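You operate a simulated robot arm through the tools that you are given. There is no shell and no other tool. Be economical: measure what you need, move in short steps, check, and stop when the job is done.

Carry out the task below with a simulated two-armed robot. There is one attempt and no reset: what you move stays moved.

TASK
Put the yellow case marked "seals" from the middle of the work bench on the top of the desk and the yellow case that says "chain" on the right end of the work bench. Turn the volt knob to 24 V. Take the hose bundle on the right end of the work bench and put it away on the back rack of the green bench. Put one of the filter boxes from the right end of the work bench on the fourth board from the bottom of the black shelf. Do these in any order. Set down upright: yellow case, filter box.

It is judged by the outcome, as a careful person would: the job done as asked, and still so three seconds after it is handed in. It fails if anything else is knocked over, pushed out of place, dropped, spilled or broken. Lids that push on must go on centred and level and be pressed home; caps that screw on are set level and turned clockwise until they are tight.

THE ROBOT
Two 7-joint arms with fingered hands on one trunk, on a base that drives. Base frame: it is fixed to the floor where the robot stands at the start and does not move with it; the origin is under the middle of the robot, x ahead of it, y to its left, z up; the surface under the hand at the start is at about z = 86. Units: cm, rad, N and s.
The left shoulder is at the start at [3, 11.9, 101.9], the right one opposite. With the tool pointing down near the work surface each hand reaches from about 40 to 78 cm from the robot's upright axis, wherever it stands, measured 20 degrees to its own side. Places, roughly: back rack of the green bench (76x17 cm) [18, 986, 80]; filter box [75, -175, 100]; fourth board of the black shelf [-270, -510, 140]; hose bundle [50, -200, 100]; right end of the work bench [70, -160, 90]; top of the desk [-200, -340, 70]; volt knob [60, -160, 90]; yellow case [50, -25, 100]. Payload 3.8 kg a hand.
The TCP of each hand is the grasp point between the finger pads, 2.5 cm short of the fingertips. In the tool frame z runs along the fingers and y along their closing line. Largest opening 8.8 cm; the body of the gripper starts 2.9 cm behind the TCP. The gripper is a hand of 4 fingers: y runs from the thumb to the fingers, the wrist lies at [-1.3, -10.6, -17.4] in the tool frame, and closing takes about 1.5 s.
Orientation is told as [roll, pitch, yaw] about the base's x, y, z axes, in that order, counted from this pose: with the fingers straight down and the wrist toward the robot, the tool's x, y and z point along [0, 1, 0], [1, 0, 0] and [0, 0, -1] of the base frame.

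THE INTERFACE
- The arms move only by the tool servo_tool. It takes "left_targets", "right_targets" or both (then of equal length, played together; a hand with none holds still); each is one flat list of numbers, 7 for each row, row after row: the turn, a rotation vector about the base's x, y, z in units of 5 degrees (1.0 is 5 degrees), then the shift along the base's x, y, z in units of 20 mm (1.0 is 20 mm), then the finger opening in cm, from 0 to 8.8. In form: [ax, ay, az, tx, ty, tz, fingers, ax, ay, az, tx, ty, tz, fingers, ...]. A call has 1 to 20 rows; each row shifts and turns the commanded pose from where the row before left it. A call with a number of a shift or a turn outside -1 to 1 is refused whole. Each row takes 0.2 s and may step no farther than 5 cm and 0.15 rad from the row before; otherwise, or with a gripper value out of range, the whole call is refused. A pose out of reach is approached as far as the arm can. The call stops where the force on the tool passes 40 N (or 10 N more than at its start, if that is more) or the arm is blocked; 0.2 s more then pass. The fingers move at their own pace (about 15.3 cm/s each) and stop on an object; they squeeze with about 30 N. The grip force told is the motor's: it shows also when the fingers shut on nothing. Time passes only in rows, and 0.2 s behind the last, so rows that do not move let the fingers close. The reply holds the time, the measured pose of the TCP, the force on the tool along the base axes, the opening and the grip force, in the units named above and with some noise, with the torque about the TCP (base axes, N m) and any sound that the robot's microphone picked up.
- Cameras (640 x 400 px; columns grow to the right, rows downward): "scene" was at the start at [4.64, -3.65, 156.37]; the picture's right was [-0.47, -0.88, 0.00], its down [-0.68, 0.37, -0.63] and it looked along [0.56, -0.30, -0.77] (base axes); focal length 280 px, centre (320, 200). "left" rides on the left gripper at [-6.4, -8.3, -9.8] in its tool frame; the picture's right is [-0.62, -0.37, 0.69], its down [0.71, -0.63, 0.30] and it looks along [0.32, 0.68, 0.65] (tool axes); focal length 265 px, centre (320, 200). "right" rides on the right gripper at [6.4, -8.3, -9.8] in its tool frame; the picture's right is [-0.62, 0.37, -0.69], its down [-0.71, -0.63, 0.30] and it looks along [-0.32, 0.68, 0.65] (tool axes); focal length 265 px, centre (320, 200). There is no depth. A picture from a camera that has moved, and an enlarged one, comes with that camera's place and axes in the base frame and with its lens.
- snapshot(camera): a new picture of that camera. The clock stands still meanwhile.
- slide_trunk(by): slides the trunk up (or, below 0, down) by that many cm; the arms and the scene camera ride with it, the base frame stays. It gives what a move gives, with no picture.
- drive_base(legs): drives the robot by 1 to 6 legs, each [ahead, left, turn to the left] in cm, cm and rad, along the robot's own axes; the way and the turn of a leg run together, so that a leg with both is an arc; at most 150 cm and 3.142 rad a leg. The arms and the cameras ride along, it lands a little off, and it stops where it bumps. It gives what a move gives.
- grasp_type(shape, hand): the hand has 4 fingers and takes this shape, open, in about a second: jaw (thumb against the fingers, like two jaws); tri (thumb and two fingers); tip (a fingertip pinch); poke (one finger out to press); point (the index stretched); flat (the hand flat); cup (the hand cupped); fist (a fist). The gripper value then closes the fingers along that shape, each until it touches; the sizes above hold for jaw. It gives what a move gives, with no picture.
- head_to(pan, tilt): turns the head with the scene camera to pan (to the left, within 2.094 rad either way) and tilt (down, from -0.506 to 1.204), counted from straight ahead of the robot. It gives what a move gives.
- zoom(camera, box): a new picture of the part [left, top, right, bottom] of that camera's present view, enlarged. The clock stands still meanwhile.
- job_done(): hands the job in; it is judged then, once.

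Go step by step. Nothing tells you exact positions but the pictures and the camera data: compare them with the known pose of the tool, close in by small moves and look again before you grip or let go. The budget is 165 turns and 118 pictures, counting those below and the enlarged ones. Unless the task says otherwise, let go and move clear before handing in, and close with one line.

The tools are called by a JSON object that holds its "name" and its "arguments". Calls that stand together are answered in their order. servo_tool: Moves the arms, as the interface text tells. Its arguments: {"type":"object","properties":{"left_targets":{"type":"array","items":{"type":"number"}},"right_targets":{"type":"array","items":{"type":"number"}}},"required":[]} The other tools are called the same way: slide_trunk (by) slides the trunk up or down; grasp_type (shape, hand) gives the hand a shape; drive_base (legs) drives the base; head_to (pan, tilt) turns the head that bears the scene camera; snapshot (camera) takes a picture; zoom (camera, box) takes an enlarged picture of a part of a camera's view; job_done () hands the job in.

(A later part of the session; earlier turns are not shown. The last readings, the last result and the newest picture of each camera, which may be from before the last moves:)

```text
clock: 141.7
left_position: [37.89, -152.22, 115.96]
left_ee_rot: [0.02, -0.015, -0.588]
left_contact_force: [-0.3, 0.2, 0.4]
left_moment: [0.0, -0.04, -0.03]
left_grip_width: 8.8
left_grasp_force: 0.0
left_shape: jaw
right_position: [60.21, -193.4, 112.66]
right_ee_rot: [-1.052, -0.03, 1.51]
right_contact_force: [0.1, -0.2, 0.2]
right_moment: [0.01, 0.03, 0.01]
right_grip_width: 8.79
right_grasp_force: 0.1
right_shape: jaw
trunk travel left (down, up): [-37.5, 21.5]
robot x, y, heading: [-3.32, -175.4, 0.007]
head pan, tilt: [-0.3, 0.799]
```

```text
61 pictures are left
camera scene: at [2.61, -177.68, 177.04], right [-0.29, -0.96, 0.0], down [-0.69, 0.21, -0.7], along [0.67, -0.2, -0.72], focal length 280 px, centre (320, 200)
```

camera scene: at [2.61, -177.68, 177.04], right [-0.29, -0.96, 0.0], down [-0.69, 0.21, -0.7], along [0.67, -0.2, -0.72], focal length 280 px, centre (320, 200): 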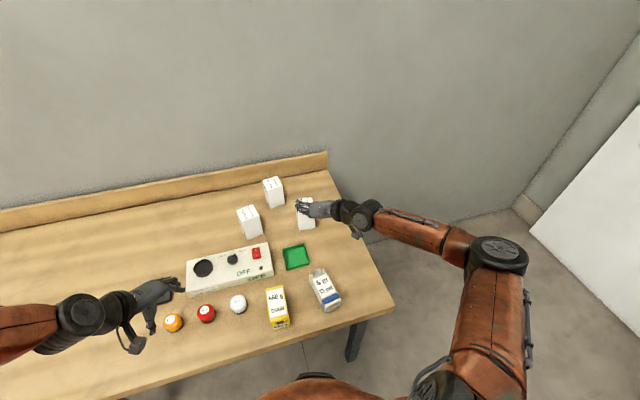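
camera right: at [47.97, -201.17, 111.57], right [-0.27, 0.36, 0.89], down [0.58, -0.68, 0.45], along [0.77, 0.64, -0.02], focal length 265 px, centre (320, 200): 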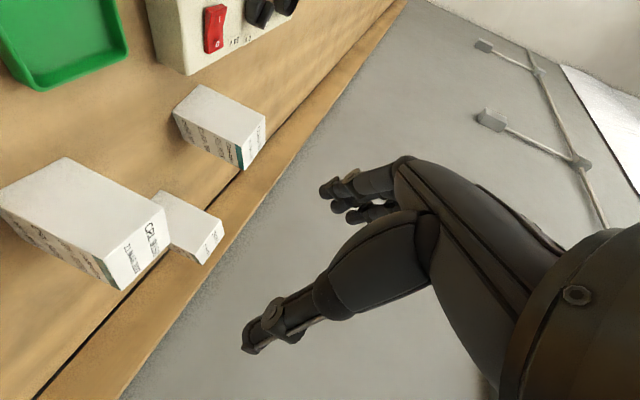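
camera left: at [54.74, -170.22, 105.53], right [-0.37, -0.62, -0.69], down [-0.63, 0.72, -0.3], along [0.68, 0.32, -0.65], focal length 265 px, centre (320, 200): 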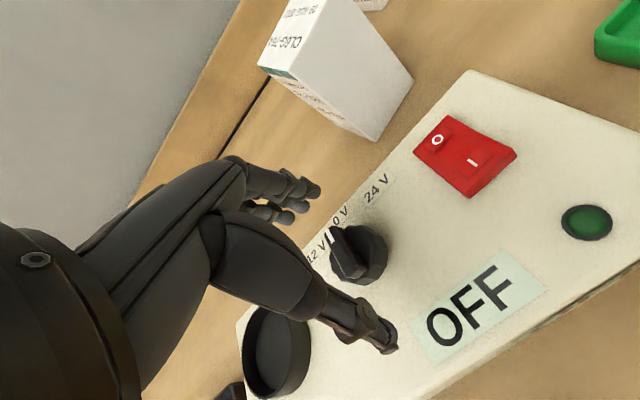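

Now I'll go down to 8 cm short of the grasp along the finger direction and check alignment.

{"name": "servo_tool", "arguments": {"right_targets": [0, 0, 0, 0.4625, 0, -0.8375, 8.8, 0, 0, 0, 0.4625, 0, -0.8375, 8.8, 0, 0, 0, 0.4625, 0, -0.8375, 8.8, 0, 0, 0, 0.4625, 0, -0.8375, 8.8, 0, 0, 0, 0.4625, 0, -0.8375, 8.8, 0, 0, 0, 0.4625, 0, -0.8375, 8.8, 0, 0, 0, 0.4625, 0, -0.8375, 8.8, 0, 0, 0, 0.4625, 0, -0.8375, 8.8]}}

{"name": "snapshot", "arguments": {"camera": "right"}}

{"name": "zoom", "arguments": {"camera": "scene", "box": [250, 170, 378, 250]}}

```text
clock: 143.5
left_position: [37.87, -152.31, 116.07]
left_ee_rot: [0.02, -0.013, -0.585]
left_contact_force: [1.1, 0.0, -1.3]
left_moment: [-0.03, 0.0, 0.0]
left_grip_width: 8.81
left_grasp_force: 0.1
left_shape: jaw
right_position: [62.76, -193.56, 108.4]
right_ee_rot: [-1.049, -0.025, 1.513]
right_contact_force: [-0.3, -0.1, 0.0]
right_moment: [0.02, -0.02, -0.01]
right_grip_width: 8.81
right_grasp_force: 0.0
right_shape: jaw
right hand out of reach, approached as far as the arm can: row 2, 3, 4, 5, 6, 7, 8
trunk travel left (down, up): [-37.5, 21.5]
robot x, y, heading: [-3.21, -175.35, 0.005]
head pan, tilt: [-0.3, 0.799]
```

```text
60 pictures are left
camera right: at [50.44, -201.48, 107.49], right [-0.27, 0.36, 0.89], down [0.58, -0.68, 0.45], along [0.77, 0.64, -0.03], focal length 265 px, centre (320, 200)
```

right: 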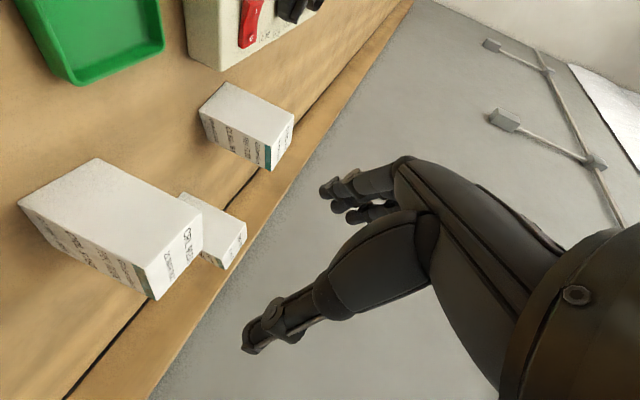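

```text
5.00 times, centred on (314, 210) of scene
camera zoom: at [2.56, -177.71, 177.05], right [-0.29, -0.96, 0.0], down [-0.69, 0.21, -0.7], along [0.67, -0.2, -0.72], focal length 1401 px, centre (350, 150)
```

zoom: 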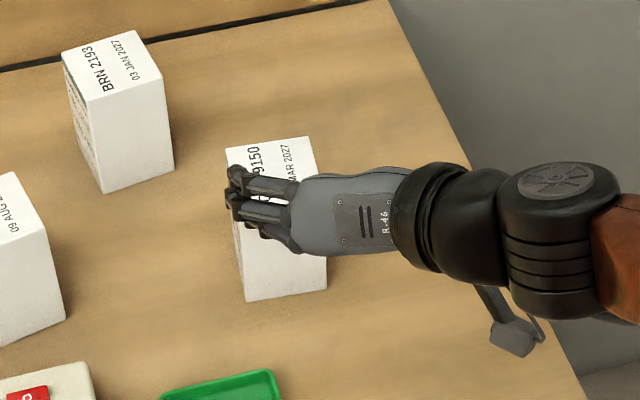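

The tilted hand reached its limit because the shoulder is too high. I'll lower the trunk to bring the shoulder level with the hand.

{"name": "slide_trunk", "arguments": {"by": -8}}

{"name": "servo_tool", "arguments": {"right_targets": [0, 0, 0, 0, 0, 0, 8.8, 0, 0, 0, 0, 0, 0, 8.8]}}

```text
clock: 144.7
left_position: [37.82, -152.37, 108.15]
left_ee_rot: [0.02, -0.015, -0.587]
left_contact_force: [-0.1, 0.9, -0.2]
left_moment: [-0.02, -0.01, 0.01]
left_grip_width: 8.76
left_grasp_force: 0.1
left_shape: jaw
right_position: [62.72, -193.69, 100.44]
right_ee_rot: [-1.049, -0.027, 1.513]
right_contact_force: [-0.2, -0.1, -0.4]
right_moment: [-0.01, 0.02, 0.04]
right_grip_width: 8.79
right_grasp_force: 0.1
right_shape: jaw
trunk travel left (down, up): [-29.5, 29.5]
robot x, y, heading: [-2.82, -175.55, 0.007]
head pan, tilt: [-0.3, 0.799]
```

```text
clock: 145.3
left_position: [37.77, -152.31, 108.07]
left_ee_rot: [0.02, -0.014, -0.587]
left_contact_force: [0.3, 0.1, 0.2]
left_moment: [-0.01, 0.0, 0.0]
left_grip_width: 8.77
left_grasp_force: 0.1
left_shape: jaw
right_position: [62.62, -193.64, 100.45]
right_ee_rot: [-1.047, -0.026, 1.513]
right_contact_force: [0.4, -0.3, -0.2]
right_moment: [0.0, 0.0, 0.05]
right_grip_width: 8.81
right_grasp_force: 0.0
right_shape: jaw
trunk travel left (down, up): [-29.5, 29.5]
robot x, y, heading: [-3.06, -175.3, 0.005]
head pan, tilt: [-0.3, 0.799]
```

{"name": "servo_tool", "arguments": {"right_targets": [0, 0, 0, 0.6, 0, 0, 8.8, 0, 0, 0, 0.6, 0, 0, 8.8, 0, 0, 0, 0.6, 0, -0.2, 8.8, 0, 0, 0, 0.6, 0, -0.2, 8.8]}}

```text
clock: 146.3
left_position: [37.89, -152.36, 108.1]
left_ee_rot: [0.019, -0.012, -0.586]
left_contact_force: [-0.1, 0.2, -0.6]
left_moment: [0.03, 0.0, 0.0]
left_grip_width: 8.8
left_grasp_force: 0.2
left_shape: jaw
right_position: [63.77, -194.72, 101.27]
right_ee_rot: [-1.048, -0.026, 1.512]
right_contact_force: [0.1, 0.3, 0.5]
right_moment: [-0.02, 0.0, -0.01]
right_grip_width: 8.79
right_grasp_force: 0.1
right_shape: jaw
right hand out of reach, approached as far as the arm can: row 1, 2, 3, 4
trunk travel left (down, up): [-29.5, 29.5]
robot x, y, heading: [-3.3, -175.32, 0.012]
head pan, tilt: [-0.3, 0.799]
```

From the front the reach is too short. From the bench's end I have more freedom, so I'll retract and lift the hand, drive round, and take the box facing +y.

{"name": "servo_tool", "arguments": {"right_targets": [0, 0, 0, -0.5, 0, 0.9, 8.8, 0, 0, 0, -0.9, 0, 0.9, 8.8, 0, 0, 0, -0.9, 0, 0.9, 8.8, 0, 0, 0, -0.9, 0, 0.9, 8.8, 0, 0, 0, -0.9, 0, 0.9, 8.8, 0, 0, 0, -0.9, 0, 0.9, 8.8, 0, 0, 0, -0.9, 0, 0.9, 8.8, 0, 0, 0, -0.9, 0, 0.9, 8.8, 0, 0, 0, -0.9, 0, 0, 8.8]}}

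{"name": "drive_base", "arguments": {"legs": [[-8, 0, 0], [0, -85, 0], [0, 0, 1.565], [0, -56, 0]]}}

{"name": "head_to", "arguments": {"pan": -0.3, "tilt": 0.75}}

{"name": "snapshot", "arguments": {"camera": "scene"}}

```text
clock: 148.3
left_position: [37.75, -152.3, 108.14]
left_ee_rot: [0.02, -0.013, -0.587]
left_contact_force: [0.2, -1.0, 0.9]
left_moment: [0.02, -0.02, 0.01]
left_grip_width: 8.77
left_grasp_force: 0.1
left_shape: jaw
right_position: [48.2, -194.77, 115.59]
right_ee_rot: [-1.046, -0.027, 1.512]
right_contact_force: [-0.1, -0.7, 0.0]
right_moment: [0.0, 0.02, 0.02]
right_grip_width: 8.81
right_grasp_force: 0.1
right_shape: jaw
trunk travel left (down, up): [-29.5, 29.5]
robot x, y, heading: [-3.24, -175.81, 0.006]
head pan, tilt: [-0.3, 0.799]
```

```text
clock: 160.1
left_position: [22.3, -218.35, 108.25]
left_ee_rot: [0.019, -0.012, 0.979]
left_contact_force: [-0.2, 0.7, -0.3]
left_moment: [0.0, -0.01, 0.01]
left_grip_width: 8.78
left_grasp_force: 0.1
left_shape: jaw
right_position: [64.76, -208.09, 115.53]
right_ee_rot: [-1.048, -0.027, 3.081]
right_contact_force: [0.3, 0.4, -0.5]
right_moment: [0.01, 0.02, -0.03]
right_grip_width: 8.77
right_grasp_force: 0.1
right_shape: jaw
trunk travel left (down, up): [-29.5, 29.5]
robot x, y, heading: [45.14, -259.45, 1.578]
head pan, tilt: [-0.3, 0.799]
```

```text
clock: 160.7
left_position: [22.17, -218.4, 108.1]
left_ee_rot: [0.019, -0.014, 0.978]
left_contact_force: [0.1, -0.3, 0.0]
left_moment: [0.0, -0.02, 0.0]
left_grip_width: 8.78
left_grasp_force: 0.1
left_shape: jaw
right_position: [64.65, -208.13, 115.68]
right_ee_rot: [-1.048, -0.025, 3.078]
right_contact_force: [-0.4, 0.1, 0.0]
right_moment: [-0.05, -0.02, -0.04]
right_grip_width: 8.81
right_grasp_force: 0.1
right_shape: jaw
trunk travel left (down, up): [-29.5, 29.5]
robot x, y, heading: [45.26, -259.37, 1.573]
head pan, tilt: [-0.3, 0.75]
```

```text
58 pictures are left
camera scene: at [47.41, -253.51, 169.44], right [0.96, -0.29, 0.0], down [-0.2, -0.65, -0.73], along [0.21, 0.7, -0.68], focal length 280 px, centre (320, 200)
```

scene: 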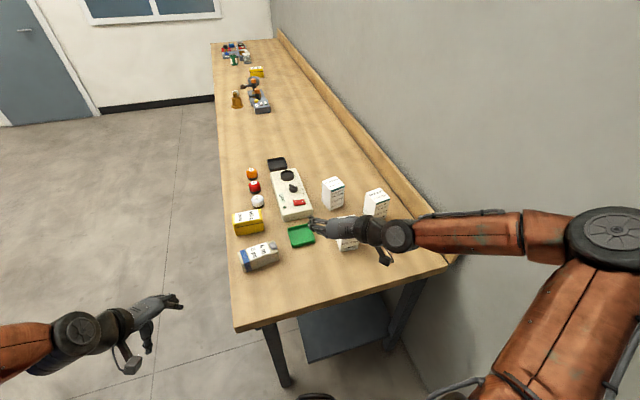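

From this side the wrist-right posture would press the elbow to the wall. I'll switch to a plain top-down grasp with the wrist toward me: first untilt, then yaw back.

{"name": "servo_tool", "arguments": {"right_targets": [-1, 0, 0, -0.3, 0, 0.2, 8.8, -1, 0, 0, -0.3, 0, 0.2, 8.8, -1, 0, 0, -0.3, 0, 0.2, 8.8, -1, 0, 0, -0.3, 0, 0.2, 8.8, -1, 0, 0, -0.3, 0, 0, 8.8, -1, 0, 0, -0.3, 0, 0, 8.8, -1, 0, 0, -0.3, 0, 0, 8.8, -1, 0, 0, -0.3, 0, 0, 8.8, -1, 0, 0, -0.3, 0, 0, 8.8, -1, 0, 0, -0.3, 0, 0, 8.8, -1, 0, 0, -0.3, 0, 0, 8.8, -1, 0, 0, -0.3, 0, 0, 8.8]}}

{"name": "servo_tool", "arguments": {"right_targets": [0, 0, -1, 0.4, 0, 0, 8.8, 0, 0, -1, 0.4, 0, 0, 8.8, 0, 0, -1, 0.4, 0, 0, 8.8, 0, 0, -1, 0.4, 0, 0, 8.8, 0, 0, -1, 0.4, 0, 0, 8.8, 0, 0, -1, 0.4, 0, 0, 8.8, 0, 0, -1, 0.4, 0, 0, 8.8, 0, 0, -1, 0.4, 0, 0, 8.8, 0, 0, -1, 0.4, 0, 0, 8.8, 0, 0, -1, 0.4, 0, 0, 8.8, 0, 0, -1, 0.4, 0, 0, 8.8, 0, 0, -1, 0.4, 0, 0, 8.8, 0, 0, -1, 0, 0, 0, 8.8, 0, 0, -1, 0, 0, 0, 8.8, 0, 0, -1, 0, 0, 0, 8.8, 0, 0, -1, 0, 0, 0, 8.8, 0, 0, -1, 0, 0, 0, 8.8, 0, 0, -1, 0, 0, 0, 8.8]}}

{"name": "snapshot", "arguments": {"camera": "scene"}}

{"name": "snapshot", "arguments": {"camera": "right"}}

```text
clock: 163.3
left_position: [22.33, -218.34, 108.15]
left_ee_rot: [0.021, -0.012, 0.98]
left_contact_force: [0.6, -0.8, -0.3]
left_moment: [-0.01, 0.04, -0.01]
left_grip_width: 8.78
left_grasp_force: 0.2
left_shape: jaw
right_position: [62.93, -208.14, 117.09]
right_ee_rot: [0.001, 0.04, 3.088]
right_contact_force: [-0.6, 0.5, -0.2]
right_moment: [0.01, 0.01, 0.01]
right_grip_width: 8.8
right_grasp_force: 0.0
right_shape: jaw
right hand out of reach, approached as far as the arm can: row 11, 12
trunk travel left (down, up): [-29.5, 29.5]
robot x, y, heading: [44.97, -259.11, 1.573]
head pan, tilt: [-0.3, 0.75]
```

```text
clock: 167.1
left_position: [22.22, -218.42, 108.12]
left_ee_rot: [0.018, -0.013, 0.98]
left_contact_force: [0.4, -0.4, 0.2]
left_moment: [-0.02, 0.01, 0.01]
left_grip_width: 8.81
left_grasp_force: 0.0
left_shape: jaw
right_position: [72.55, -208.04, 117.08]
right_ee_rot: [-0.001, 0.041, 1.515]
right_contact_force: [-0.3, 0.1, -0.4]
right_moment: [0.01, -0.03, 0.03]
right_grip_width: 8.79
right_grasp_force: 0.1
right_shape: jaw
trunk travel left (down, up): [-29.5, 29.5]
robot x, y, heading: [44.56, -259.56, 1.573]
head pan, tilt: [-0.3, 0.75]
```

```text
57 pictures are left
camera scene: at [47.37, -253.5, 169.44], right [0.96, -0.29, 0.0], down [-0.2, -0.65, -0.73], along [0.21, 0.7, -0.68], focal length 280 px, centre (320, 200)
```

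scene: 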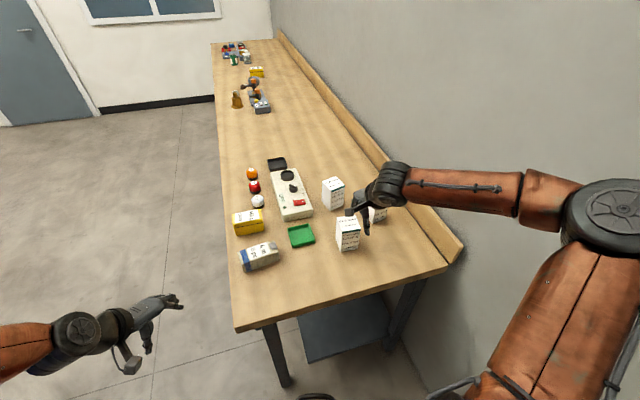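

```text
56 pictures are left
camera right: at [65.58, -215.82, 127.21], right [0.64, 0.36, 0.68], down [0.68, -0.68, -0.28], along [0.36, 0.64, -0.68], focal length 265 px, centre (320, 200)
```

right: 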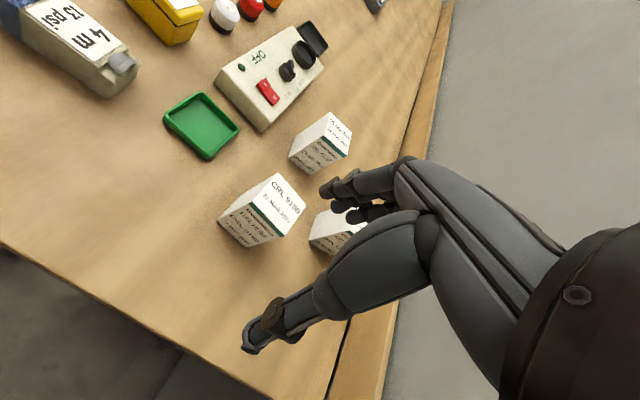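

The hand is now top-down. The box centre (76.2,−193.4) projects exactly where seen. I'll move above it, then check.

{"name": "servo_tool", "arguments": {"right_targets": [0.059, 0, 0, 0.228, 0.9125, -0.5, 8.8, 0.059, 0, 0, 0.228, 0.9125, -0.5, 8.8, 0.059, 0, 0, 0.228, 0.9125, -0.5, 8.8, 0.059, 0, 0, 0.228, 0.9125, -0.5, 8.8, 0.059, 0, 0, 0.228, 0.9125, -0.5, 8.8, 0.059, 0, 0, 0.228, 0.9125, -0.5, 8.8, 0.059, 0, 0, 0.228, 0.9125, -0.5, 8.8, 0.059, 0, 0, 0.228, 0.9125, -0.5, 8.8]}}

{"name": "snapshot", "arguments": {"camera": "right"}}

{"name": "zoom", "arguments": {"camera": "scene", "box": [280, 150, 440, 270]}}

```text
clock: 168.9
left_position: [22.29, -218.33, 108.01]
left_ee_rot: [0.02, -0.013, 0.978]
left_contact_force: [-0.3, 0.4, 0.4]
left_moment: [-0.02, -0.05, 0.02]
left_grip_width: 8.78
left_grasp_force: 0.1
left_shape: jaw
right_position: [76.32, -193.62, 109.03]
right_ee_rot: [0.002, 0.0, 1.516]
right_contact_force: [0.2, 0.2, -0.2]
right_moment: [-0.02, 0.02, 0.02]
right_grip_width: 8.8
right_grasp_force: 0.1
right_shape: jaw
trunk travel left (down, up): [-29.5, 29.5]
robot x, y, heading: [45.54, -259.83, 1.578]
head pan, tilt: [-0.3, 0.75]
```

```text
55 pictures are left
camera right: at [69.39, -201.71, 118.77], right [0.64, 0.33, 0.69], down [0.68, -0.67, -0.31], along [0.36, 0.67, -0.65], focal length 265 px, centre (320, 200)
```

right: 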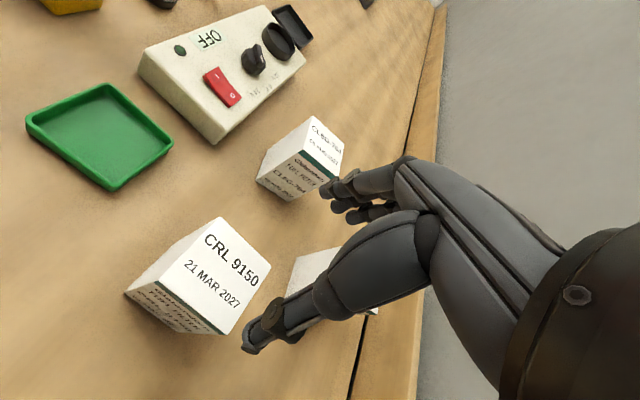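

```text
3.33 times, centred on (360, 210) of scene
camera zoom: at [47.41, -253.38, 169.44], right [0.96, -0.29, 0.0], down [-0.2, -0.65, -0.73], along [0.21, 0.7, -0.68], focal length 934 px, centre (187, 167)
```

zoom: 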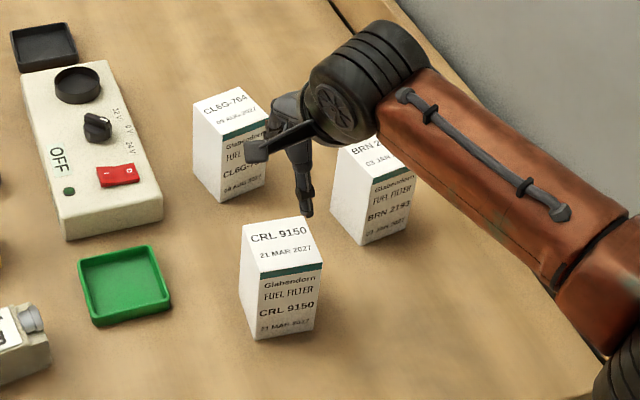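

Aligned within a few millimetres. I'll descend over the box and close.

{"name": "servo_tool", "arguments": {"right_targets": [0, 0, 0, 0, 0, -0.8, 8.8, 0, 0, 0, 0, 0, -0.8, 8.8, 0, 0, 0, 0, 0, -0.8, 8.8, 0, 0, 0, 0, 0, -0.8, 8.8, 0, 0, 0, 0, 0, -0.8, 8.8, 0, 0, 0, 0, 0, -0.8, 8.8, 0, 0, 0, 0, 0, -0.8, 8.8, 0, 0, 0, 0, 0, -0.8, 8.8, 0, 0, 0, 0, 0, -0.5, 8.8]}}

{"name": "snapshot", "arguments": {"camera": "right"}}

```text
clock: 170.9
left_position: [22.09, -218.61, 108.12]
left_ee_rot: [0.02, -0.015, 0.98]
left_contact_force: [0.1, -0.5, -0.6]
left_moment: [-0.01, -0.01, -0.04]
left_grip_width: 8.79
left_grasp_force: 0.1
left_shape: jaw
right_position: [76.5, -195.04, 96.34]
right_ee_rot: [0.001, -0.016, 1.52]
right_contact_force: [1.1, 13.0, 30.7]
right_moment: [1.31, 0.05, -0.06]
right_grip_width: 8.81
right_grasp_force: 0.1
right_shape: jaw
right hand out of reach, approached as far as the arm can: row 5, 7, 8
trunk travel left (down, up): [-29.5, 29.5]
robot x, y, heading: [45.2, -259.66, 1.577]
head pan, tilt: [-0.3, 0.75]
```

```text
53 pictures are left
camera right: at [69.58, -203.34, 106.11], right [0.64, 0.33, 0.7], down [0.68, -0.66, -0.31], along [0.36, 0.68, -0.64], focal length 265 px, centre (320, 200)
```

right: 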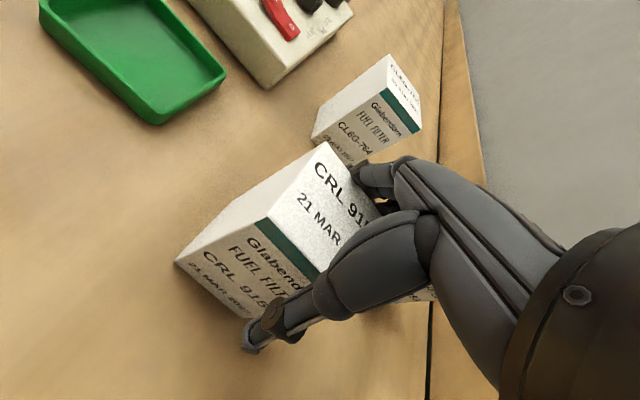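

The arm ran short of reach and the far fingers touch the box top. I'll lift straight off and move the base closer.

{"name": "servo_tool", "arguments": {"right_targets": [0, 0, 0, 0, 0, 0.6, 8.8, 0, 0, 0, 0, 0, 0.8, 8.8, 0, 0, 0, 0, 0, 0.8, 8.8, 0, 0, 0, 0, 0, 0.8, 8.8, 0, 0, 0, 0, 0, 0.8, 8.8, 0, 0, 0, 0, 0, 0.8, 8.8, 0, 0, 0, 0, 0, 0.8, 8.8, 0, 0, 0, 0, 0, 0.8, 8.8]}}

{"name": "drive_base", "arguments": {"legs": [[9, 0, 0]]}}

{"name": "snapshot", "arguments": {"camera": "right"}}

```text
clock: 172.7
left_position: [22.04, -218.26, 108.22]
left_ee_rot: [0.02, -0.013, 0.979]
left_contact_force: [0.3, -0.3, -0.1]
left_moment: [0.01, 0.03, 0.0]
left_grip_width: 8.8
left_grasp_force: 0.0
left_shape: jaw
right_position: [76.5, -195.12, 108.25]
right_ee_rot: [0.0, 0.002, 1.517]
right_contact_force: [0.2, 0.8, -0.2]
right_moment: [0.01, 0.0, -0.02]
right_grip_width: 8.77
right_grasp_force: 0.0
right_shape: jaw
trunk travel left (down, up): [-29.5, 29.5]
robot x, y, heading: [45.14, -259.75, 1.578]
head pan, tilt: [-0.3, 0.75]
```

```text
clock: 173.8
left_position: [22.09, -209.41, 108.08]
left_ee_rot: [0.019, -0.012, 0.979]
left_contact_force: [0.3, 0.7, -0.6]
left_moment: [-0.02, 0.0, 0.0]
left_grip_width: 8.78
left_grasp_force: 0.1
left_shape: jaw
right_position: [76.48, -186.06, 108.06]
right_ee_rot: [0.0, 0.003, 1.517]
right_contact_force: [-0.3, -0.1, 0.1]
right_moment: [-0.02, 0.01, 0.0]
right_grip_width: 8.8
right_grasp_force: 0.1
right_shape: jaw
trunk travel left (down, up): [-29.5, 29.5]
robot x, y, heading: [44.83, -250.8, 1.577]
head pan, tilt: [-0.3, 0.75]
```

```text
52 pictures are left
camera right: at [69.58, -194.08, 117.85], right [0.64, 0.34, 0.69], down [0.68, -0.67, -0.3], along [0.36, 0.66, -0.66], focal length 265 px, centre (320, 200)
```

right: 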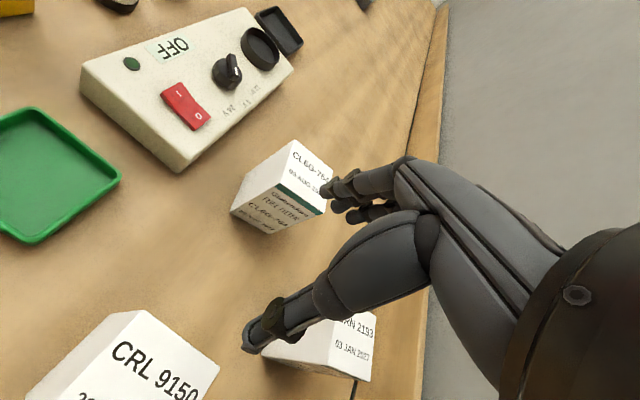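

{"name": "servo_tool", "arguments": {"right_targets": [0, 0, 0, -0.03, -0.95, 0, 8.8, 0, 0, 0, -0.03, -0.95, 0, 8.8, 0, 0, 0, -0.03, -0.95, 0, 8.8, 0, 0, 0, -0.03, -0.95, 0, 8.8]}}

{"name": "snapshot", "arguments": {"camera": "right"}}

{"name": "zoom", "arguments": {"camera": "scene", "box": [260, 150, 420, 290]}}

```text
clock: 174.8
left_position: [22.16, -209.52, 108.06]
left_ee_rot: [0.021, -0.012, 0.979]
left_contact_force: [-0.6, -0.1, -0.5]
left_moment: [0.02, 0.01, 0.01]
left_grip_width: 8.8
left_grasp_force: 0.0
left_shape: jaw
right_position: [76.34, -193.65, 108.22]
right_ee_rot: [0.0, 0.002, 1.518]
right_contact_force: [0.2, -0.4, -0.2]
right_moment: [0.02, 0.01, -0.03]
right_grip_width: 8.81
right_grasp_force: 0.1
right_shape: jaw
trunk travel left (down, up): [-29.5, 29.5]
robot x, y, heading: [44.75, -250.45, 1.577]
head pan, tilt: [-0.3, 0.75]
```

```text
51 pictures are left
camera right: at [69.42, -201.84, 117.99], right [0.64, 0.34, 0.69], down [0.68, -0.67, -0.3], along [0.36, 0.66, -0.66], focal length 265 px, centre (320, 200)
```

right: 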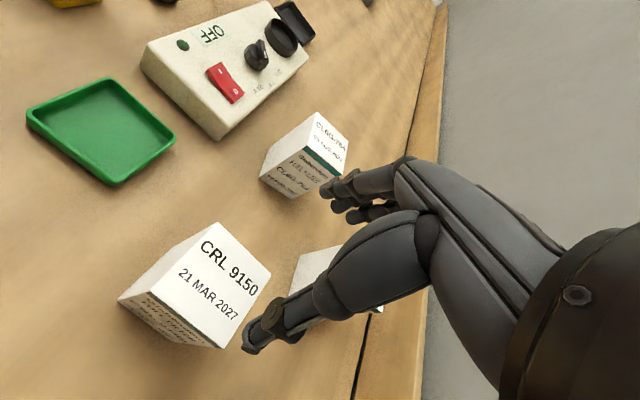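

```text
2.86 times, centred on (340, 220) of scene
camera zoom: at [47.37, -244.57, 169.45], right [0.96, -0.29, 0.0], down [-0.2, -0.65, -0.73], along [0.21, 0.7, -0.68], focal length 801 px, centre (263, 143)
```

zoom: 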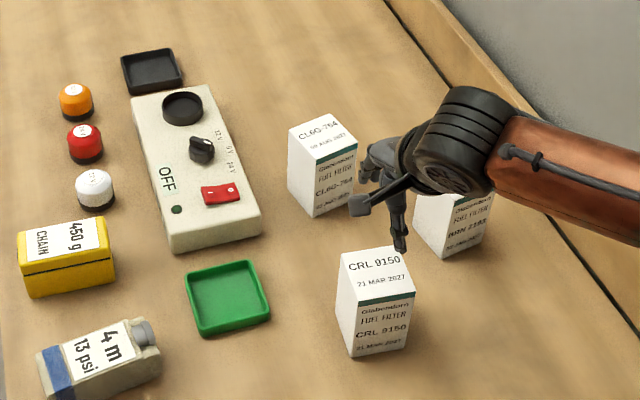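

The box slid back about 1.2 cm, still upright, and is now at about (76,−194.9). I'll re-centre and descend.

{"name": "servo_tool", "arguments": {"right_targets": [0, 0, 0, -0.05, -0.3, -0.5, 8.8, 0, 0, 0, -0.05, -0.3, -0.5, 8.8, 0, 0, 0, 0, 0, -0.8, 8.8, 0, 0, 0, 0, 0, -0.8, 8.8, 0, 0, 0, 0, 0, -0.8, 8.8, 0, 0, 0, 0, 0, -0.8, 8.8]}}

{"name": "zoom", "arguments": {"camera": "right", "box": [120, 130, 440, 370]}}

```text
clock: 176.2
left_position: [22.13, -209.39, 108.11]
left_ee_rot: [0.02, -0.016, 0.98]
left_contact_force: [-0.2, 0.6, 0.4]
left_moment: [-0.02, -0.01, 0.0]
left_grip_width: 8.77
left_grasp_force: 0.1
left_shape: jaw
right_position: [76.1, -194.78, 99.68]
right_ee_rot: [-0.001, 0.002, 1.517]
right_contact_force: [0.0, -0.5, 0.3]
right_moment: [0.01, 0.01, 0.02]
right_grip_width: 8.77
right_grasp_force: 0.0
right_shape: jaw
trunk travel left (down, up): [-29.5, 29.5]
robot x, y, heading: [44.8, -250.53, 1.569]
head pan, tilt: [-0.3, 0.75]
```

```text
1.67 times, centred on (280, 250) of right
camera zoom: at [69.22, -203.0, 109.45], right [0.64, 0.34, 0.69], down [0.68, -0.67, -0.3], along [0.36, 0.66, -0.65], focal length 442 px, centre (387, 117)
```

zoom: 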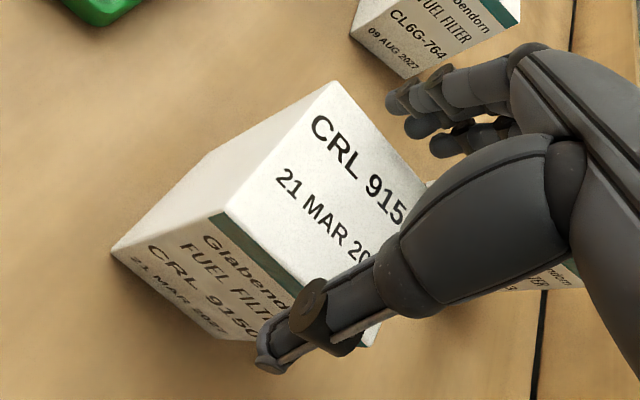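

Thumb and fingers straddle the box with about 1 cm on each side. I'll go down and close.

{"name": "servo_tool", "arguments": {"right_targets": [0, 0, 0.25, 0, -0.05, -0.5, 8.8, 0, 0, 0.25, 0, 0, -0.5, 8.8, 0, 0, 0, 0, 0, -0.5, 8.8, 0, 0, 0, 0, 0, -0.5, 8.8, 0, 0, 0, 0, 0, -0.25, 8.8, 0, 0, 0, 0, 0, 0, 8.8, 0, 0, 0, 0, 0, 0, 5, 0, 0, 0, 0, 0, 0, 5, 0, 0, 0, 0, 0, 0, 5, 0, 0, 0, 0, 0, 0, 5, 0, 0, 0, 0, 0, 0, 5, 0, 0, 0, 0, 0, 0, 5, 0, 0, 0, 0, 0, 0, 5, 0, 0, 0, 0, 0, 0, 5]}}

{"name": "snapshot", "arguments": {"camera": "right"}}

```text
clock: 179.2
left_position: [22.07, -209.52, 108.21]
left_ee_rot: [0.019, -0.016, 0.979]
left_contact_force: [-0.5, 0.1, -1.0]
left_moment: [0.02, 0.01, 0.03]
left_grip_width: 8.78
left_grasp_force: 0.0
left_shape: jaw
right_position: [75.96, -194.88, 95.53]
right_ee_rot: [0.001, -0.006, 1.56]
right_contact_force: [2.1, 6.3, 25.8]
right_moment: [1.0, 0.09, -0.08]
right_grip_width: 6.11
right_grasp_force: 29.8
right_shape: jaw
trunk travel left (down, up): [-29.5, 29.5]
robot x, y, heading: [45.17, -250.35, 1.579]
head pan, tilt: [-0.3, 0.75]
```

```text
48 pictures are left
camera right: at [69.44, -203.44, 105.32], right [0.62, 0.36, 0.69], down [0.71, -0.64, -0.31], along [0.33, 0.68, -0.65], focal length 265 px, centre (320, 200)
```

right: 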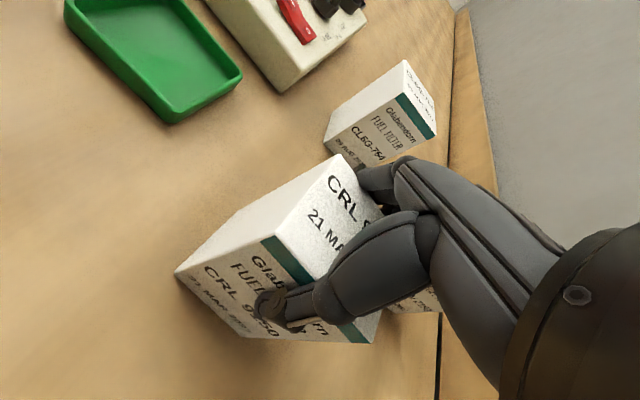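

Gripped at 6.1 cm with the palm touching the top. I'll lift gently and look.

{"name": "servo_tool", "arguments": {"right_targets": [0, 0, 0, 0, 0, 0.3, 5, 0, 0, 0, 0, 0, 0.5, 5, 0, 0, 0, 0, 0, 0.7, 5, 0, 0, 0, 0, 0, 0.7, 5, 0, 0, 0, 0, 0, 0.7, 5, 0, 0, 0, 0, 0, 0.7, 5]}}

{"name": "snapshot", "arguments": {"camera": "scene"}}

```text
clock: 180.6
left_position: [22.13, -209.3, 108.12]
left_ee_rot: [0.019, -0.013, 0.979]
left_contact_force: [-0.1, -0.4, 0.1]
left_moment: [-0.04, -0.01, 0.02]
left_grip_width: 8.76
left_grasp_force: 0.0
left_shape: jaw
right_position: [76.01, -195.0, 102.45]
right_ee_rot: [0.003, 0.002, 1.563]
right_contact_force: [0.4, 0.3, -3.6]
right_moment: [0.03, 0.0, 0.02]
right_grip_width: 6.03
right_grasp_force: 30.2
right_shape: jaw
trunk travel left (down, up): [-29.5, 29.5]
robot x, y, heading: [44.9, -250.88, 1.579]
head pan, tilt: [-0.3, 0.75]
```

```text
47 pictures are left
camera scene: at [47.37, -244.49, 169.44], right [0.96, -0.29, 0.0], down [-0.2, -0.65, -0.73], along [0.21, 0.7, -0.68], focal length 280 px, centre (320, 200)
```

scene: 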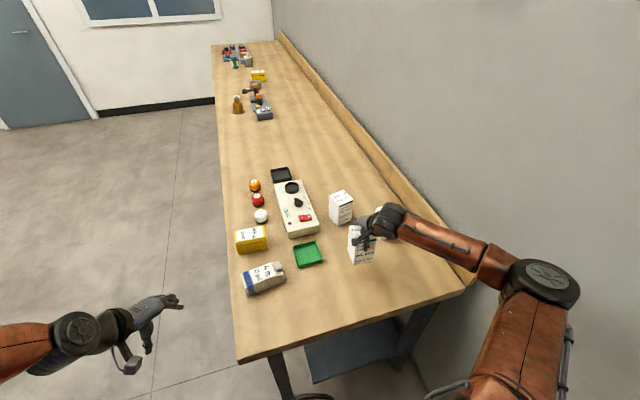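

The filter box hangs level in the right hand (≈0.36 kg). I'll raise it, then take the hose bundle with the left hand from this same place, so I zoom on it now.

{"name": "servo_tool", "arguments": {"right_targets": [0, 0, 0, 0, -0.5, 0.8, 5, 0, 0, 0, 0, -0.5, 0.8, 5, 0, 0, 0, 0, -0.5, 0.8, 5, 0, 0, 0, 0, -0.5, 0.8, 5, 0, 0, 0, 0, -0.5, 0.8, 5, 0, 0, 0, 0, -0.5, 0.8, 5]}}

{"name": "zoom", "arguments": {"camera": "scene", "box": [216, 210, 344, 300]}}

```text
clock: 182.0
left_position: [22.2, -209.45, 108.14]
left_ee_rot: [0.02, -0.013, 0.979]
left_contact_force: [-0.9, -0.2, 0.3]
left_moment: [-0.01, 0.02, 0.01]
left_grip_width: 8.79
left_grasp_force: 0.1
left_shape: jaw
right_position: [76.07, -201.07, 112.04]
right_ee_rot: [0.002, 0.002, 1.563]
right_contact_force: [-0.3, 0.4, -3.9]
right_moment: [0.03, 0.01, 0.0]
right_grip_width: 6.01
right_grasp_force: 30.6
right_shape: jaw
trunk travel left (down, up): [-29.5, 29.5]
robot x, y, heading: [45.09, -250.38, 1.58]
head pan, tilt: [-0.3, 0.75]
```

```text
4.44 times, centred on (280, 255) of scene
camera zoom: at [47.36, -244.56, 169.45], right [0.96, -0.29, 0.0], down [-0.2, -0.65, -0.73], along [0.21, 0.7, -0.68], focal length 1245 px, centre (498, -44)
```

zoom: 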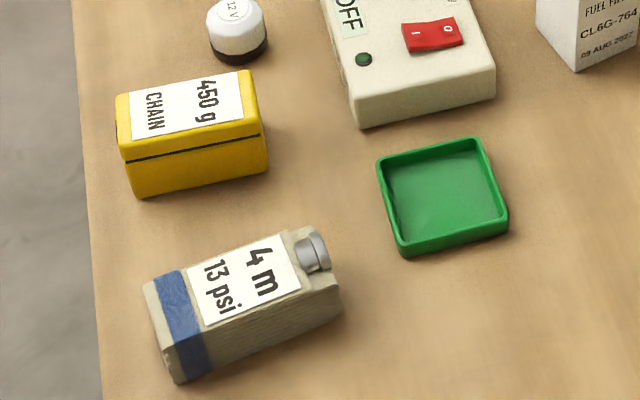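

The hose bundle is at about (43.6,−191.4), yawed +9°, roughly 5.7 cm wide with its top at z≈91. I'll bring the left hand above it with matching yaw.

{"name": "servo_tool", "arguments": {"left_targets": [0, 0, 0.72, 0.892, 0.75, -0.17, 8.8, 0, 0, 0.72, 0.892, 0.75, -0.17, 8.8, 0, 0, 0.72, 0.892, 0.75, -0.17, 8.8, 0, 0, 0.72, 0.892, 0.75, -0.17, 8.8, 0, 0, 0.72, 0.892, 0.75, -0.17, 8.8, 0, 0, 0.72, 0.892, 0.75, -0.17, 8.8, 0, 0, 0.72, 0.892, 0.75, -0.17, 8.8, 0, 0, 0.72, 0.892, 0.75, -0.17, 8.8, 0, 0, 0.72, 0.892, 0.75, -0.17, 8.8, 0, 0, 0.72, 0.892, 0.75, -0.17, 8.8, 0, 0, 0.72, 0.892, 0.75, -0.17, 8.8, 0, 0, 0.72, 0.892, 0.75, -0.17, 8.8]}}

{"name": "snapshot", "arguments": {"camera": "left"}}

```text
clock: 184.6
left_position: [43.65, -191.4, 104.11]
left_ee_rot: [0.021, -0.015, 1.736]
left_contact_force: [0.5, -0.2, -0.1]
left_moment: [-0.01, 0.02, -0.02]
left_grip_width: 8.78
left_grasp_force: 0.1
left_shape: jaw
right_position: [76.22, -200.87, 111.97]
right_ee_rot: [0.002, 0.003, 1.562]
right_contact_force: [1.0, 0.2, -4.1]
right_moment: [0.02, -0.01, 0.0]
right_grip_width: 6.03
right_grasp_force: 30.2
right_shape: jaw
trunk travel left (down, up): [-29.5, 29.5]
robot x, y, heading: [45.15, -250.71, 1.576]
head pan, tilt: [-0.3, 0.75]
```

```text
45 pictures are left
camera left: at [51.66, -198.74, 113.7], right [0.66, -0.26, -0.71], down [-0.61, -0.73, -0.3], along [-0.45, 0.63, -0.64], focal length 265 px, centre (320, 200)
```

left: 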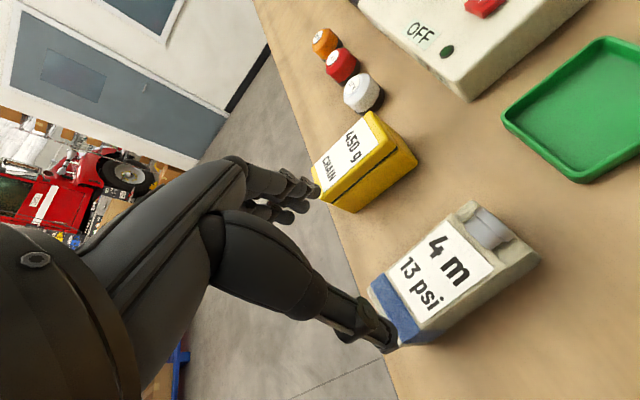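

Alignment is good; I'll shift 4 mm back and descend onto the bundle.

{"name": "servo_tool", "arguments": {"left_targets": [0, 0, 0, 0.05, -0.025, -0.85, 8.8, 0, 0, 0, 0.05, -0.025, -0.85, 8.8, 0, 0, 0, 0.05, -0.025, -0.85, 8.8, 0, 0, 0, 0.05, -0.025, -0.85, 8.8, 0, 0, 0, 0.05, -0.025, -0.85, 8.8, 0, 0, 0, 0.05, -0.025, -0.85, 8.8, 0, 0, 0, 0.05, -0.025, -0.85, 8.8, 0, 0, 0, 0.05, -0.025, -0.6, 8.8, 0, 0, 0, 0, 0, -0.3, 8.8, 0, 0, 0, 0, 0, -0.3, 8.8]}}

{"name": "snapshot", "arguments": {"camera": "left"}}

```text
clock: 186.8
left_position: [44.43, -191.85, 89.67]
left_ee_rot: [0.02, -0.014, 1.734]
left_contact_force: [0.0, 0.0, 1.5]
left_moment: [-0.01, 0.03, -0.01]
left_grip_width: 8.79
left_grasp_force: 0.1
left_shape: jaw
right_position: [76.12, -200.88, 112.08]
right_ee_rot: [0.003, 0.002, 1.562]
right_contact_force: [-0.1, 0.3, -4.7]
right_moment: [0.04, 0.0, 0.02]
right_grip_width: 6.01
right_grasp_force: 30.0
right_shape: jaw
trunk travel left (down, up): [-29.5, 29.5]
robot x, y, heading: [44.91, -250.13, 1.578]
head pan, tilt: [-0.3, 0.75]
```

```text
44 pictures are left
camera left: at [52.32, -199.13, 99.43], right [0.66, -0.26, -0.71], down [-0.61, -0.73, -0.3], along [-0.45, 0.63, -0.64], focal length 265 px, centre (320, 200)
```

left: 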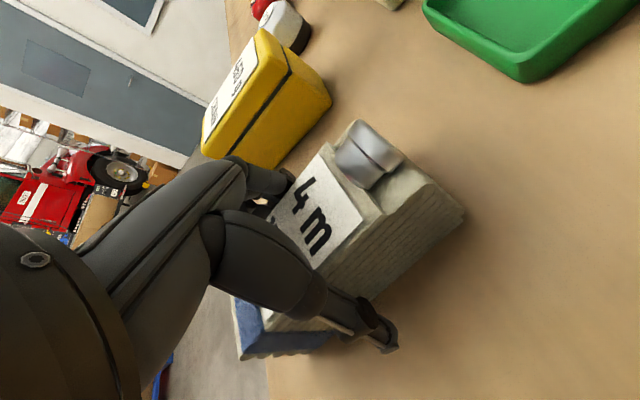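

Straddled with no contact. I'll close and lift.

{"name": "servo_tool", "arguments": {"left_targets": [0, 0, 0, 0, 0, 0, 6, 0, 0, 0, 0, 0, 0, 3, 0, 0, 0, 0, 0, 0, 3, 0, 0, 0, 0, 0, 0, 3, 0, 0, 0, 0, 0, 0, 3, 0, 0, 0, 0, 0, 0, 3, 0, 0, 0, 0, 0, 0, 3, 0, 0, 0, 0, 0, 0, 3, 0, 0, 0, 0, 0, 0.3, 3, 0, 0, 0, 0, 0, 0.5, 3, 0, 0, 0, 0, 0, 0.8, 3, 0, 0, 0, 0, 0, 0.8, 3, 0, 0, 0, 0, 0, 0.8, 3, 0, 0, 0, 0, 0, 0.8, 3, 0, 0, 0, 0, -0.5, 0.8, 3, 0, 0, 0, 0, -0.5, 0.8, 3, 0, 0, 0, 0, -0.5, 0.8, 3, 0, 0, 0, 0, -0.5, 0.8, 3, 0, 0, 0, 0, -0.5, 0.8, 3]}}

{"name": "snapshot", "arguments": {"camera": "left"}}

{"name": "snapshot", "arguments": {"camera": "scene"}}

```text
clock: 190.8
left_position: [44.33, -196.92, 105.61]
left_ee_rot: [0.022, -0.012, 1.733]
left_contact_force: [0.3, -0.2, -3.5]
left_moment: [-0.01, 0.0, 0.0]
left_grip_width: 5.17
left_grasp_force: 29.9
left_shape: jaw
right_position: [76.1, -200.92, 111.98]
right_ee_rot: [0.003, 0.002, 1.56]
right_contact_force: [-0.6, 0.8, -4.3]
right_moment: [0.0, -0.02, -0.02]
right_grip_width: 6.0
right_grasp_force: 29.8
right_shape: jaw
trunk travel left (down, up): [-29.5, 29.5]
robot x, y, heading: [45.18, -250.64, 1.569]
head pan, tilt: [-0.3, 0.75]
```

```text
43 pictures are left
camera left: at [52.28, -204.21, 115.4], right [0.66, -0.26, -0.71], down [-0.61, -0.73, -0.3], along [-0.45, 0.63, -0.64], focal length 265 px, centre (320, 200)
```

left: 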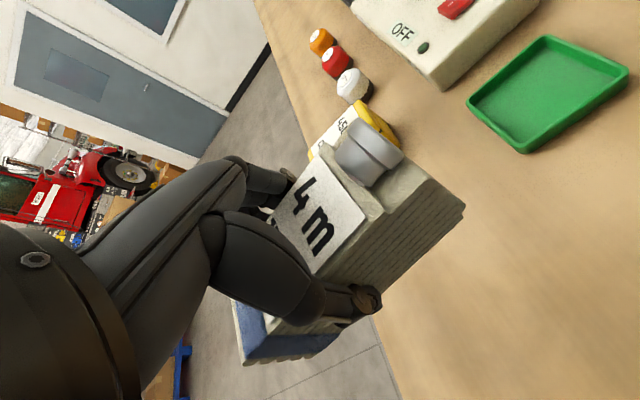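

```text
42 pictures are left
camera scene: at [47.41, -244.51, 169.44], right [0.96, -0.29, 0.0], down [-0.2, -0.65, -0.73], along [0.21, 0.7, -0.68], focal length 280 px, centre (320, 200)
```

scene: 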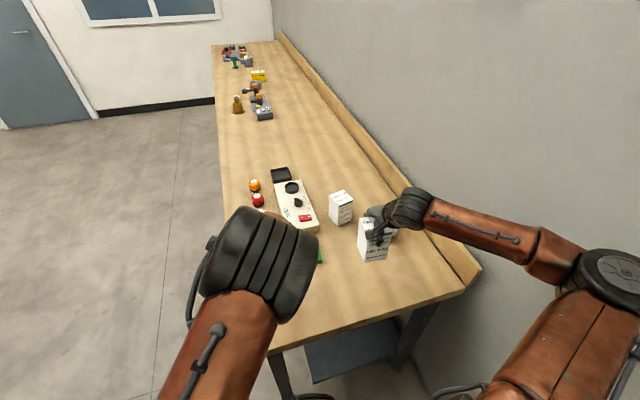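

Both items are held firmly. Now I carry them away: trunk up, strafe left off the bench, turn to face −y and strafe along to the gap beside the desk.

{"name": "slide_trunk", "arguments": {"by": 12}}

{"name": "drive_base", "arguments": {"legs": [[15, 105, 0], [0, 0, 3.14], [0, -130, 0], [42, -20, 0]]}}

{"name": "head_to", "arguments": {"pan": -0.7, "tilt": 0.6}}

{"name": "snapshot", "arguments": {"camera": "scene"}}

```text
clock: 192.3
left_position: [44.21, -196.79, 117.67]
left_ee_rot: [0.021, -0.012, 1.734]
left_contact_force: [-0.1, -0.8, -4.2]
left_moment: [0.01, 0.0, 0.01]
left_grip_width: 5.16
left_grasp_force: 30.2
left_shape: jaw
right_position: [76.21, -200.85, 123.92]
right_ee_rot: [0.002, 0.002, 1.561]
right_contact_force: [0.5, 0.9, -4.8]
right_moment: [0.02, -0.01, -0.01]
right_grip_width: 6.04
right_grasp_force: 30.3
right_shape: jaw
trunk travel left (down, up): [-41.5, 17.5]
robot x, y, heading: [45.03, -250.57, 1.574]
head pan, tilt: [-0.3, 0.75]
```

```text
clock: 213.5
left_position: [-209.64, -329.57, 117.67]
left_ee_rot: [0.02, -0.012, -1.426]
left_contact_force: [-1.1, -0.1, -3.1]
left_moment: [-0.04, 0.02, 0.01]
left_grip_width: 5.1
left_grasp_force: 30.5
left_shape: jaw
right_position: [-241.25, -324.9, 123.9]
right_ee_rot: [0.002, 0.003, -1.599]
right_contact_force: [0.9, 0.1, -4.2]
right_moment: [0.0, -0.02, 0.01]
right_grip_width: 5.97
right_grasp_force: 29.9
right_shape: jaw
trunk travel left (down, up): [-41.5, 17.5]
robot x, y, heading: [-209.21, -276.05, -1.586]
head pan, tilt: [-0.3, 0.75]
```

```text
clock: 214.4
left_position: [-209.49, -329.66, 117.67]
left_ee_rot: [0.021, -0.012, -1.425]
left_contact_force: [0.8, -0.3, -4.3]
left_moment: [0.0, -0.03, 0.02]
left_grip_width: 5.13
left_grasp_force: 30.3
left_shape: jaw
right_position: [-241.21, -324.93, 124.08]
right_ee_rot: [0.001, 0.002, -1.599]
right_contact_force: [-1.2, 1.0, -4.5]
right_moment: [-0.01, -0.03, -0.01]
right_grip_width: 5.97
right_grasp_force: 30.2
right_shape: jaw
trunk travel left (down, up): [-41.5, 17.5]
robot x, y, heading: [-209.21, -276.01, -1.59]
head pan, tilt: [-0.7, 0.6]
```

```text
41 pictures are left
camera scene: at [-215.11, -280.76, 182.72], right [-0.76, 0.66, 0.0], down [0.37, 0.43, -0.82], along [-0.54, -0.62, -0.57], focal length 280 px, centre (320, 200)
```

scene: 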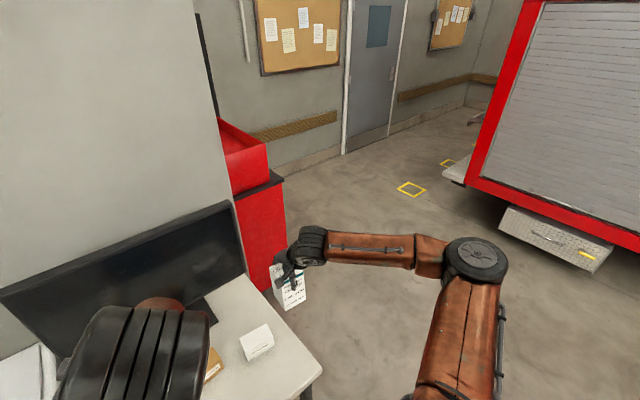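

The gap is clear; the shelf stands behind the wall beyond the red cart. I'll drive through the gap and look left.

{"name": "drive_base", "arguments": {"legs": [[12, -50, 0], [40, -45, 0], [75, -45, 0]]}}

{"name": "head_to", "arguments": {"pan": 0.6, "tilt": 0.4}}

{"name": "snapshot", "arguments": {"camera": "scene"}}

```text
clock: 224.6
left_position: [-352.36, -453.01, 117.57]
left_ee_rot: [0.022, -0.013, -1.436]
left_contact_force: [-0.1, -0.3, -3.7]
left_moment: [0.0, 0.0, 0.0]
left_grip_width: 5.09
left_grasp_force: 30.4
left_shape: jaw
right_position: [-383.95, -448.09, 123.97]
right_ee_rot: [0.003, 0.001, -1.607]
right_contact_force: [-0.1, -0.3, -4.0]
right_moment: [-0.03, 0.01, 0.0]
right_grip_width: 5.99
right_grasp_force: 30.1
right_shape: jaw
trunk travel left (down, up): [-41.5, 17.5]
robot x, y, heading: [-351.45, -399.81, -1.597]
head pan, tilt: [-0.7, 0.6]
```

```text
clock: 226.0
left_position: [-352.33, -453.03, 117.59]
left_ee_rot: [0.022, -0.011, -1.433]
left_contact_force: [-0.6, 0.8, -4.5]
left_moment: [0.02, 0.0, 0.0]
left_grip_width: 5.09
left_grasp_force: 29.7
left_shape: jaw
right_position: [-383.99, -448.16, 124.0]
right_ee_rot: [0.002, 0.002, -1.606]
right_contact_force: [0.3, -0.5, -4.1]
right_moment: [0.0, 0.03, -0.02]
right_grip_width: 5.98
right_grasp_force: 29.8
right_shape: jaw
trunk travel left (down, up): [-41.5, 17.5]
robot x, y, heading: [-350.97, -399.33, -1.593]
head pan, tilt: [0.6, 0.4]
```

```text
40 pictures are left
camera scene: at [-346.67, -405.3, 184.55], right [-0.84, -0.55, 0.0], down [-0.21, 0.33, -0.92], along [0.5, -0.77, -0.39], focal length 280 px, centre (320, 200)
```

scene: 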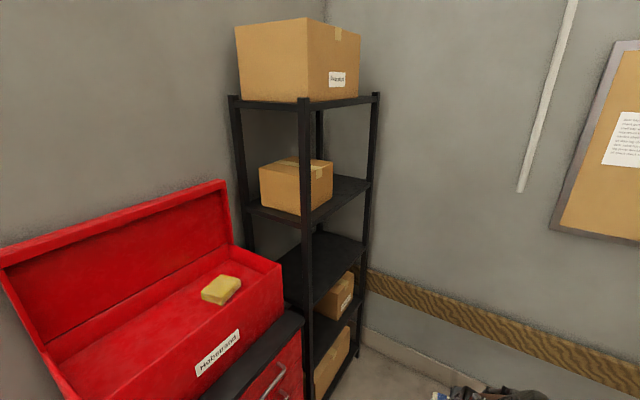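

The shelf has five boards. The fourth, at z≈140 under the big top carton, has a carton on its left and free space at its right (y −501…−522), with about 36 cm headroom. I'll back away, turn to face it (+x), and position.

{"name": "drive_base", "arguments": {"legs": [[0, -48, 0], [45, 0, 0], [0, 0, 1.595], [0, -42, 0]]}}

{"name": "servo_tool", "arguments": {"left_targets": [0, 0, 0, -0.6, 1, 0, 3, 0, 0, 0, -0.6, 1, 0, 3, 0, 0, 0, -0.6, 1, 0, 3, 0, 0, 0, -0.6, 1, 0, 3, 0, 0, 0, -0.6, 1, 0, 3, 0, 0, 0, -0.6, 1, 0, 3, 0, 0, 0, -0.6, 1, 0, 3, 0, 0, 0, -0.6, 1, 0, 3, 0, 0, 0, -0.6, 1, 0, 3, 0, 0, 0, -0.6, 1, 0, 3]}}

{"name": "slide_trunk", "arguments": {"by": 17.4}}

{"name": "head_to", "arguments": {"pan": -0.2, "tilt": 0.5}}

{"name": "snapshot", "arguments": {"camera": "scene"}}

```text
clock: 237.3
left_position: [-346.97, -484.9, 117.61]
left_ee_rot: [0.022, -0.012, 0.164]
left_contact_force: [0.6, 0.9, -4.0]
left_moment: [0.02, -0.01, 0.02]
left_grip_width: 5.06
left_grasp_force: 29.5
left_shape: jaw
right_position: [-351.13, -516.76, 123.95]
right_ee_rot: [0.003, 0.002, -0.009]
right_contact_force: [-0.1, -0.5, -3.4]
right_moment: [0.02, 0.0, 0.02]
right_grip_width: 5.96
right_grasp_force: 29.7
right_shape: jaw
trunk travel left (down, up): [-41.5, 17.5]
robot x, y, heading: [-400.74, -485.33, 0.007]
head pan, tilt: [0.6, 0.4]
```

```text
clock: 239.5
left_position: [-359.05, -464.85, 117.66]
left_ee_rot: [0.018, -0.013, 0.164]
left_contact_force: [-0.2, 0.6, -2.9]
left_moment: [0.02, 0.0, -0.02]
left_grip_width: 5.04
left_grasp_force: 30.4
left_shape: jaw
right_position: [-351.17, -516.56, 123.97]
right_ee_rot: [0.0, 0.001, -0.009]
right_contact_force: [-0.2, 0.5, -3.8]
right_moment: [0.01, 0.02, -0.03]
right_grip_width: 5.98
right_grasp_force: 30.0
right_shape: jaw
trunk travel left (down, up): [-41.5, 17.5]
robot x, y, heading: [-400.31, -485.21, 0.003]
head pan, tilt: [0.6, 0.4]
```

```text
clock: 241.4
left_position: [-359.02, -464.84, 134.95]
left_ee_rot: [0.021, -0.011, 0.166]
left_contact_force: [0.3, -0.9, -2.8]
left_moment: [-0.01, 0.03, -0.01]
left_grip_width: 5.05
left_grasp_force: 30.4
left_shape: jaw
right_position: [-351.05, -516.69, 141.31]
right_ee_rot: [0.001, 0.004, -0.009]
right_contact_force: [0.5, 0.6, -3.0]
right_moment: [-0.01, -0.03, -0.01]
right_grip_width: 5.94
right_grasp_force: 29.8
right_shape: jaw
trunk travel left (down, up): [-58.9, 0.1]
robot x, y, heading: [-400.67, -486.19, 0.005]
head pan, tilt: [0.6, 0.4]
```

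```text
clock: 242.6
left_position: [-358.99, -464.93, 134.89]
left_ee_rot: [0.02, -0.013, 0.163]
left_contact_force: [-0.5, 0.3, -3.9]
left_moment: [0.02, 0.03, -0.01]
left_grip_width: 5.05
left_grasp_force: 30.1
left_shape: jaw
right_position: [-351.1, -516.67, 141.31]
right_ee_rot: [0.001, 0.002, -0.009]
right_contact_force: [0.0, 0.8, -4.0]
right_moment: [0.01, -0.03, -0.02]
right_grip_width: 5.97
right_grasp_force: 29.6
right_shape: jaw
trunk travel left (down, up): [-58.9, 0.1]
robot x, y, heading: [-400.78, -485.67, -0.001]
head pan, tilt: [-0.201, 0.499]
```

```text
39 pictures are left
camera scene: at [-393.72, -487.51, 201.04], right [-0.19, -0.98, 0.0], down [-0.47, 0.09, -0.88], along [0.86, -0.17, -0.48], focal length 280 px, centre (320, 200)
```

scene: 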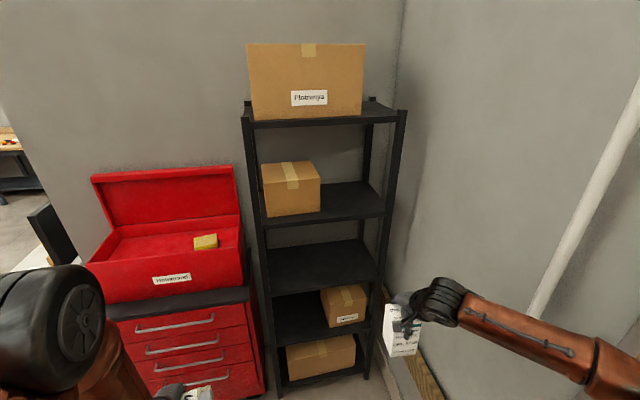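

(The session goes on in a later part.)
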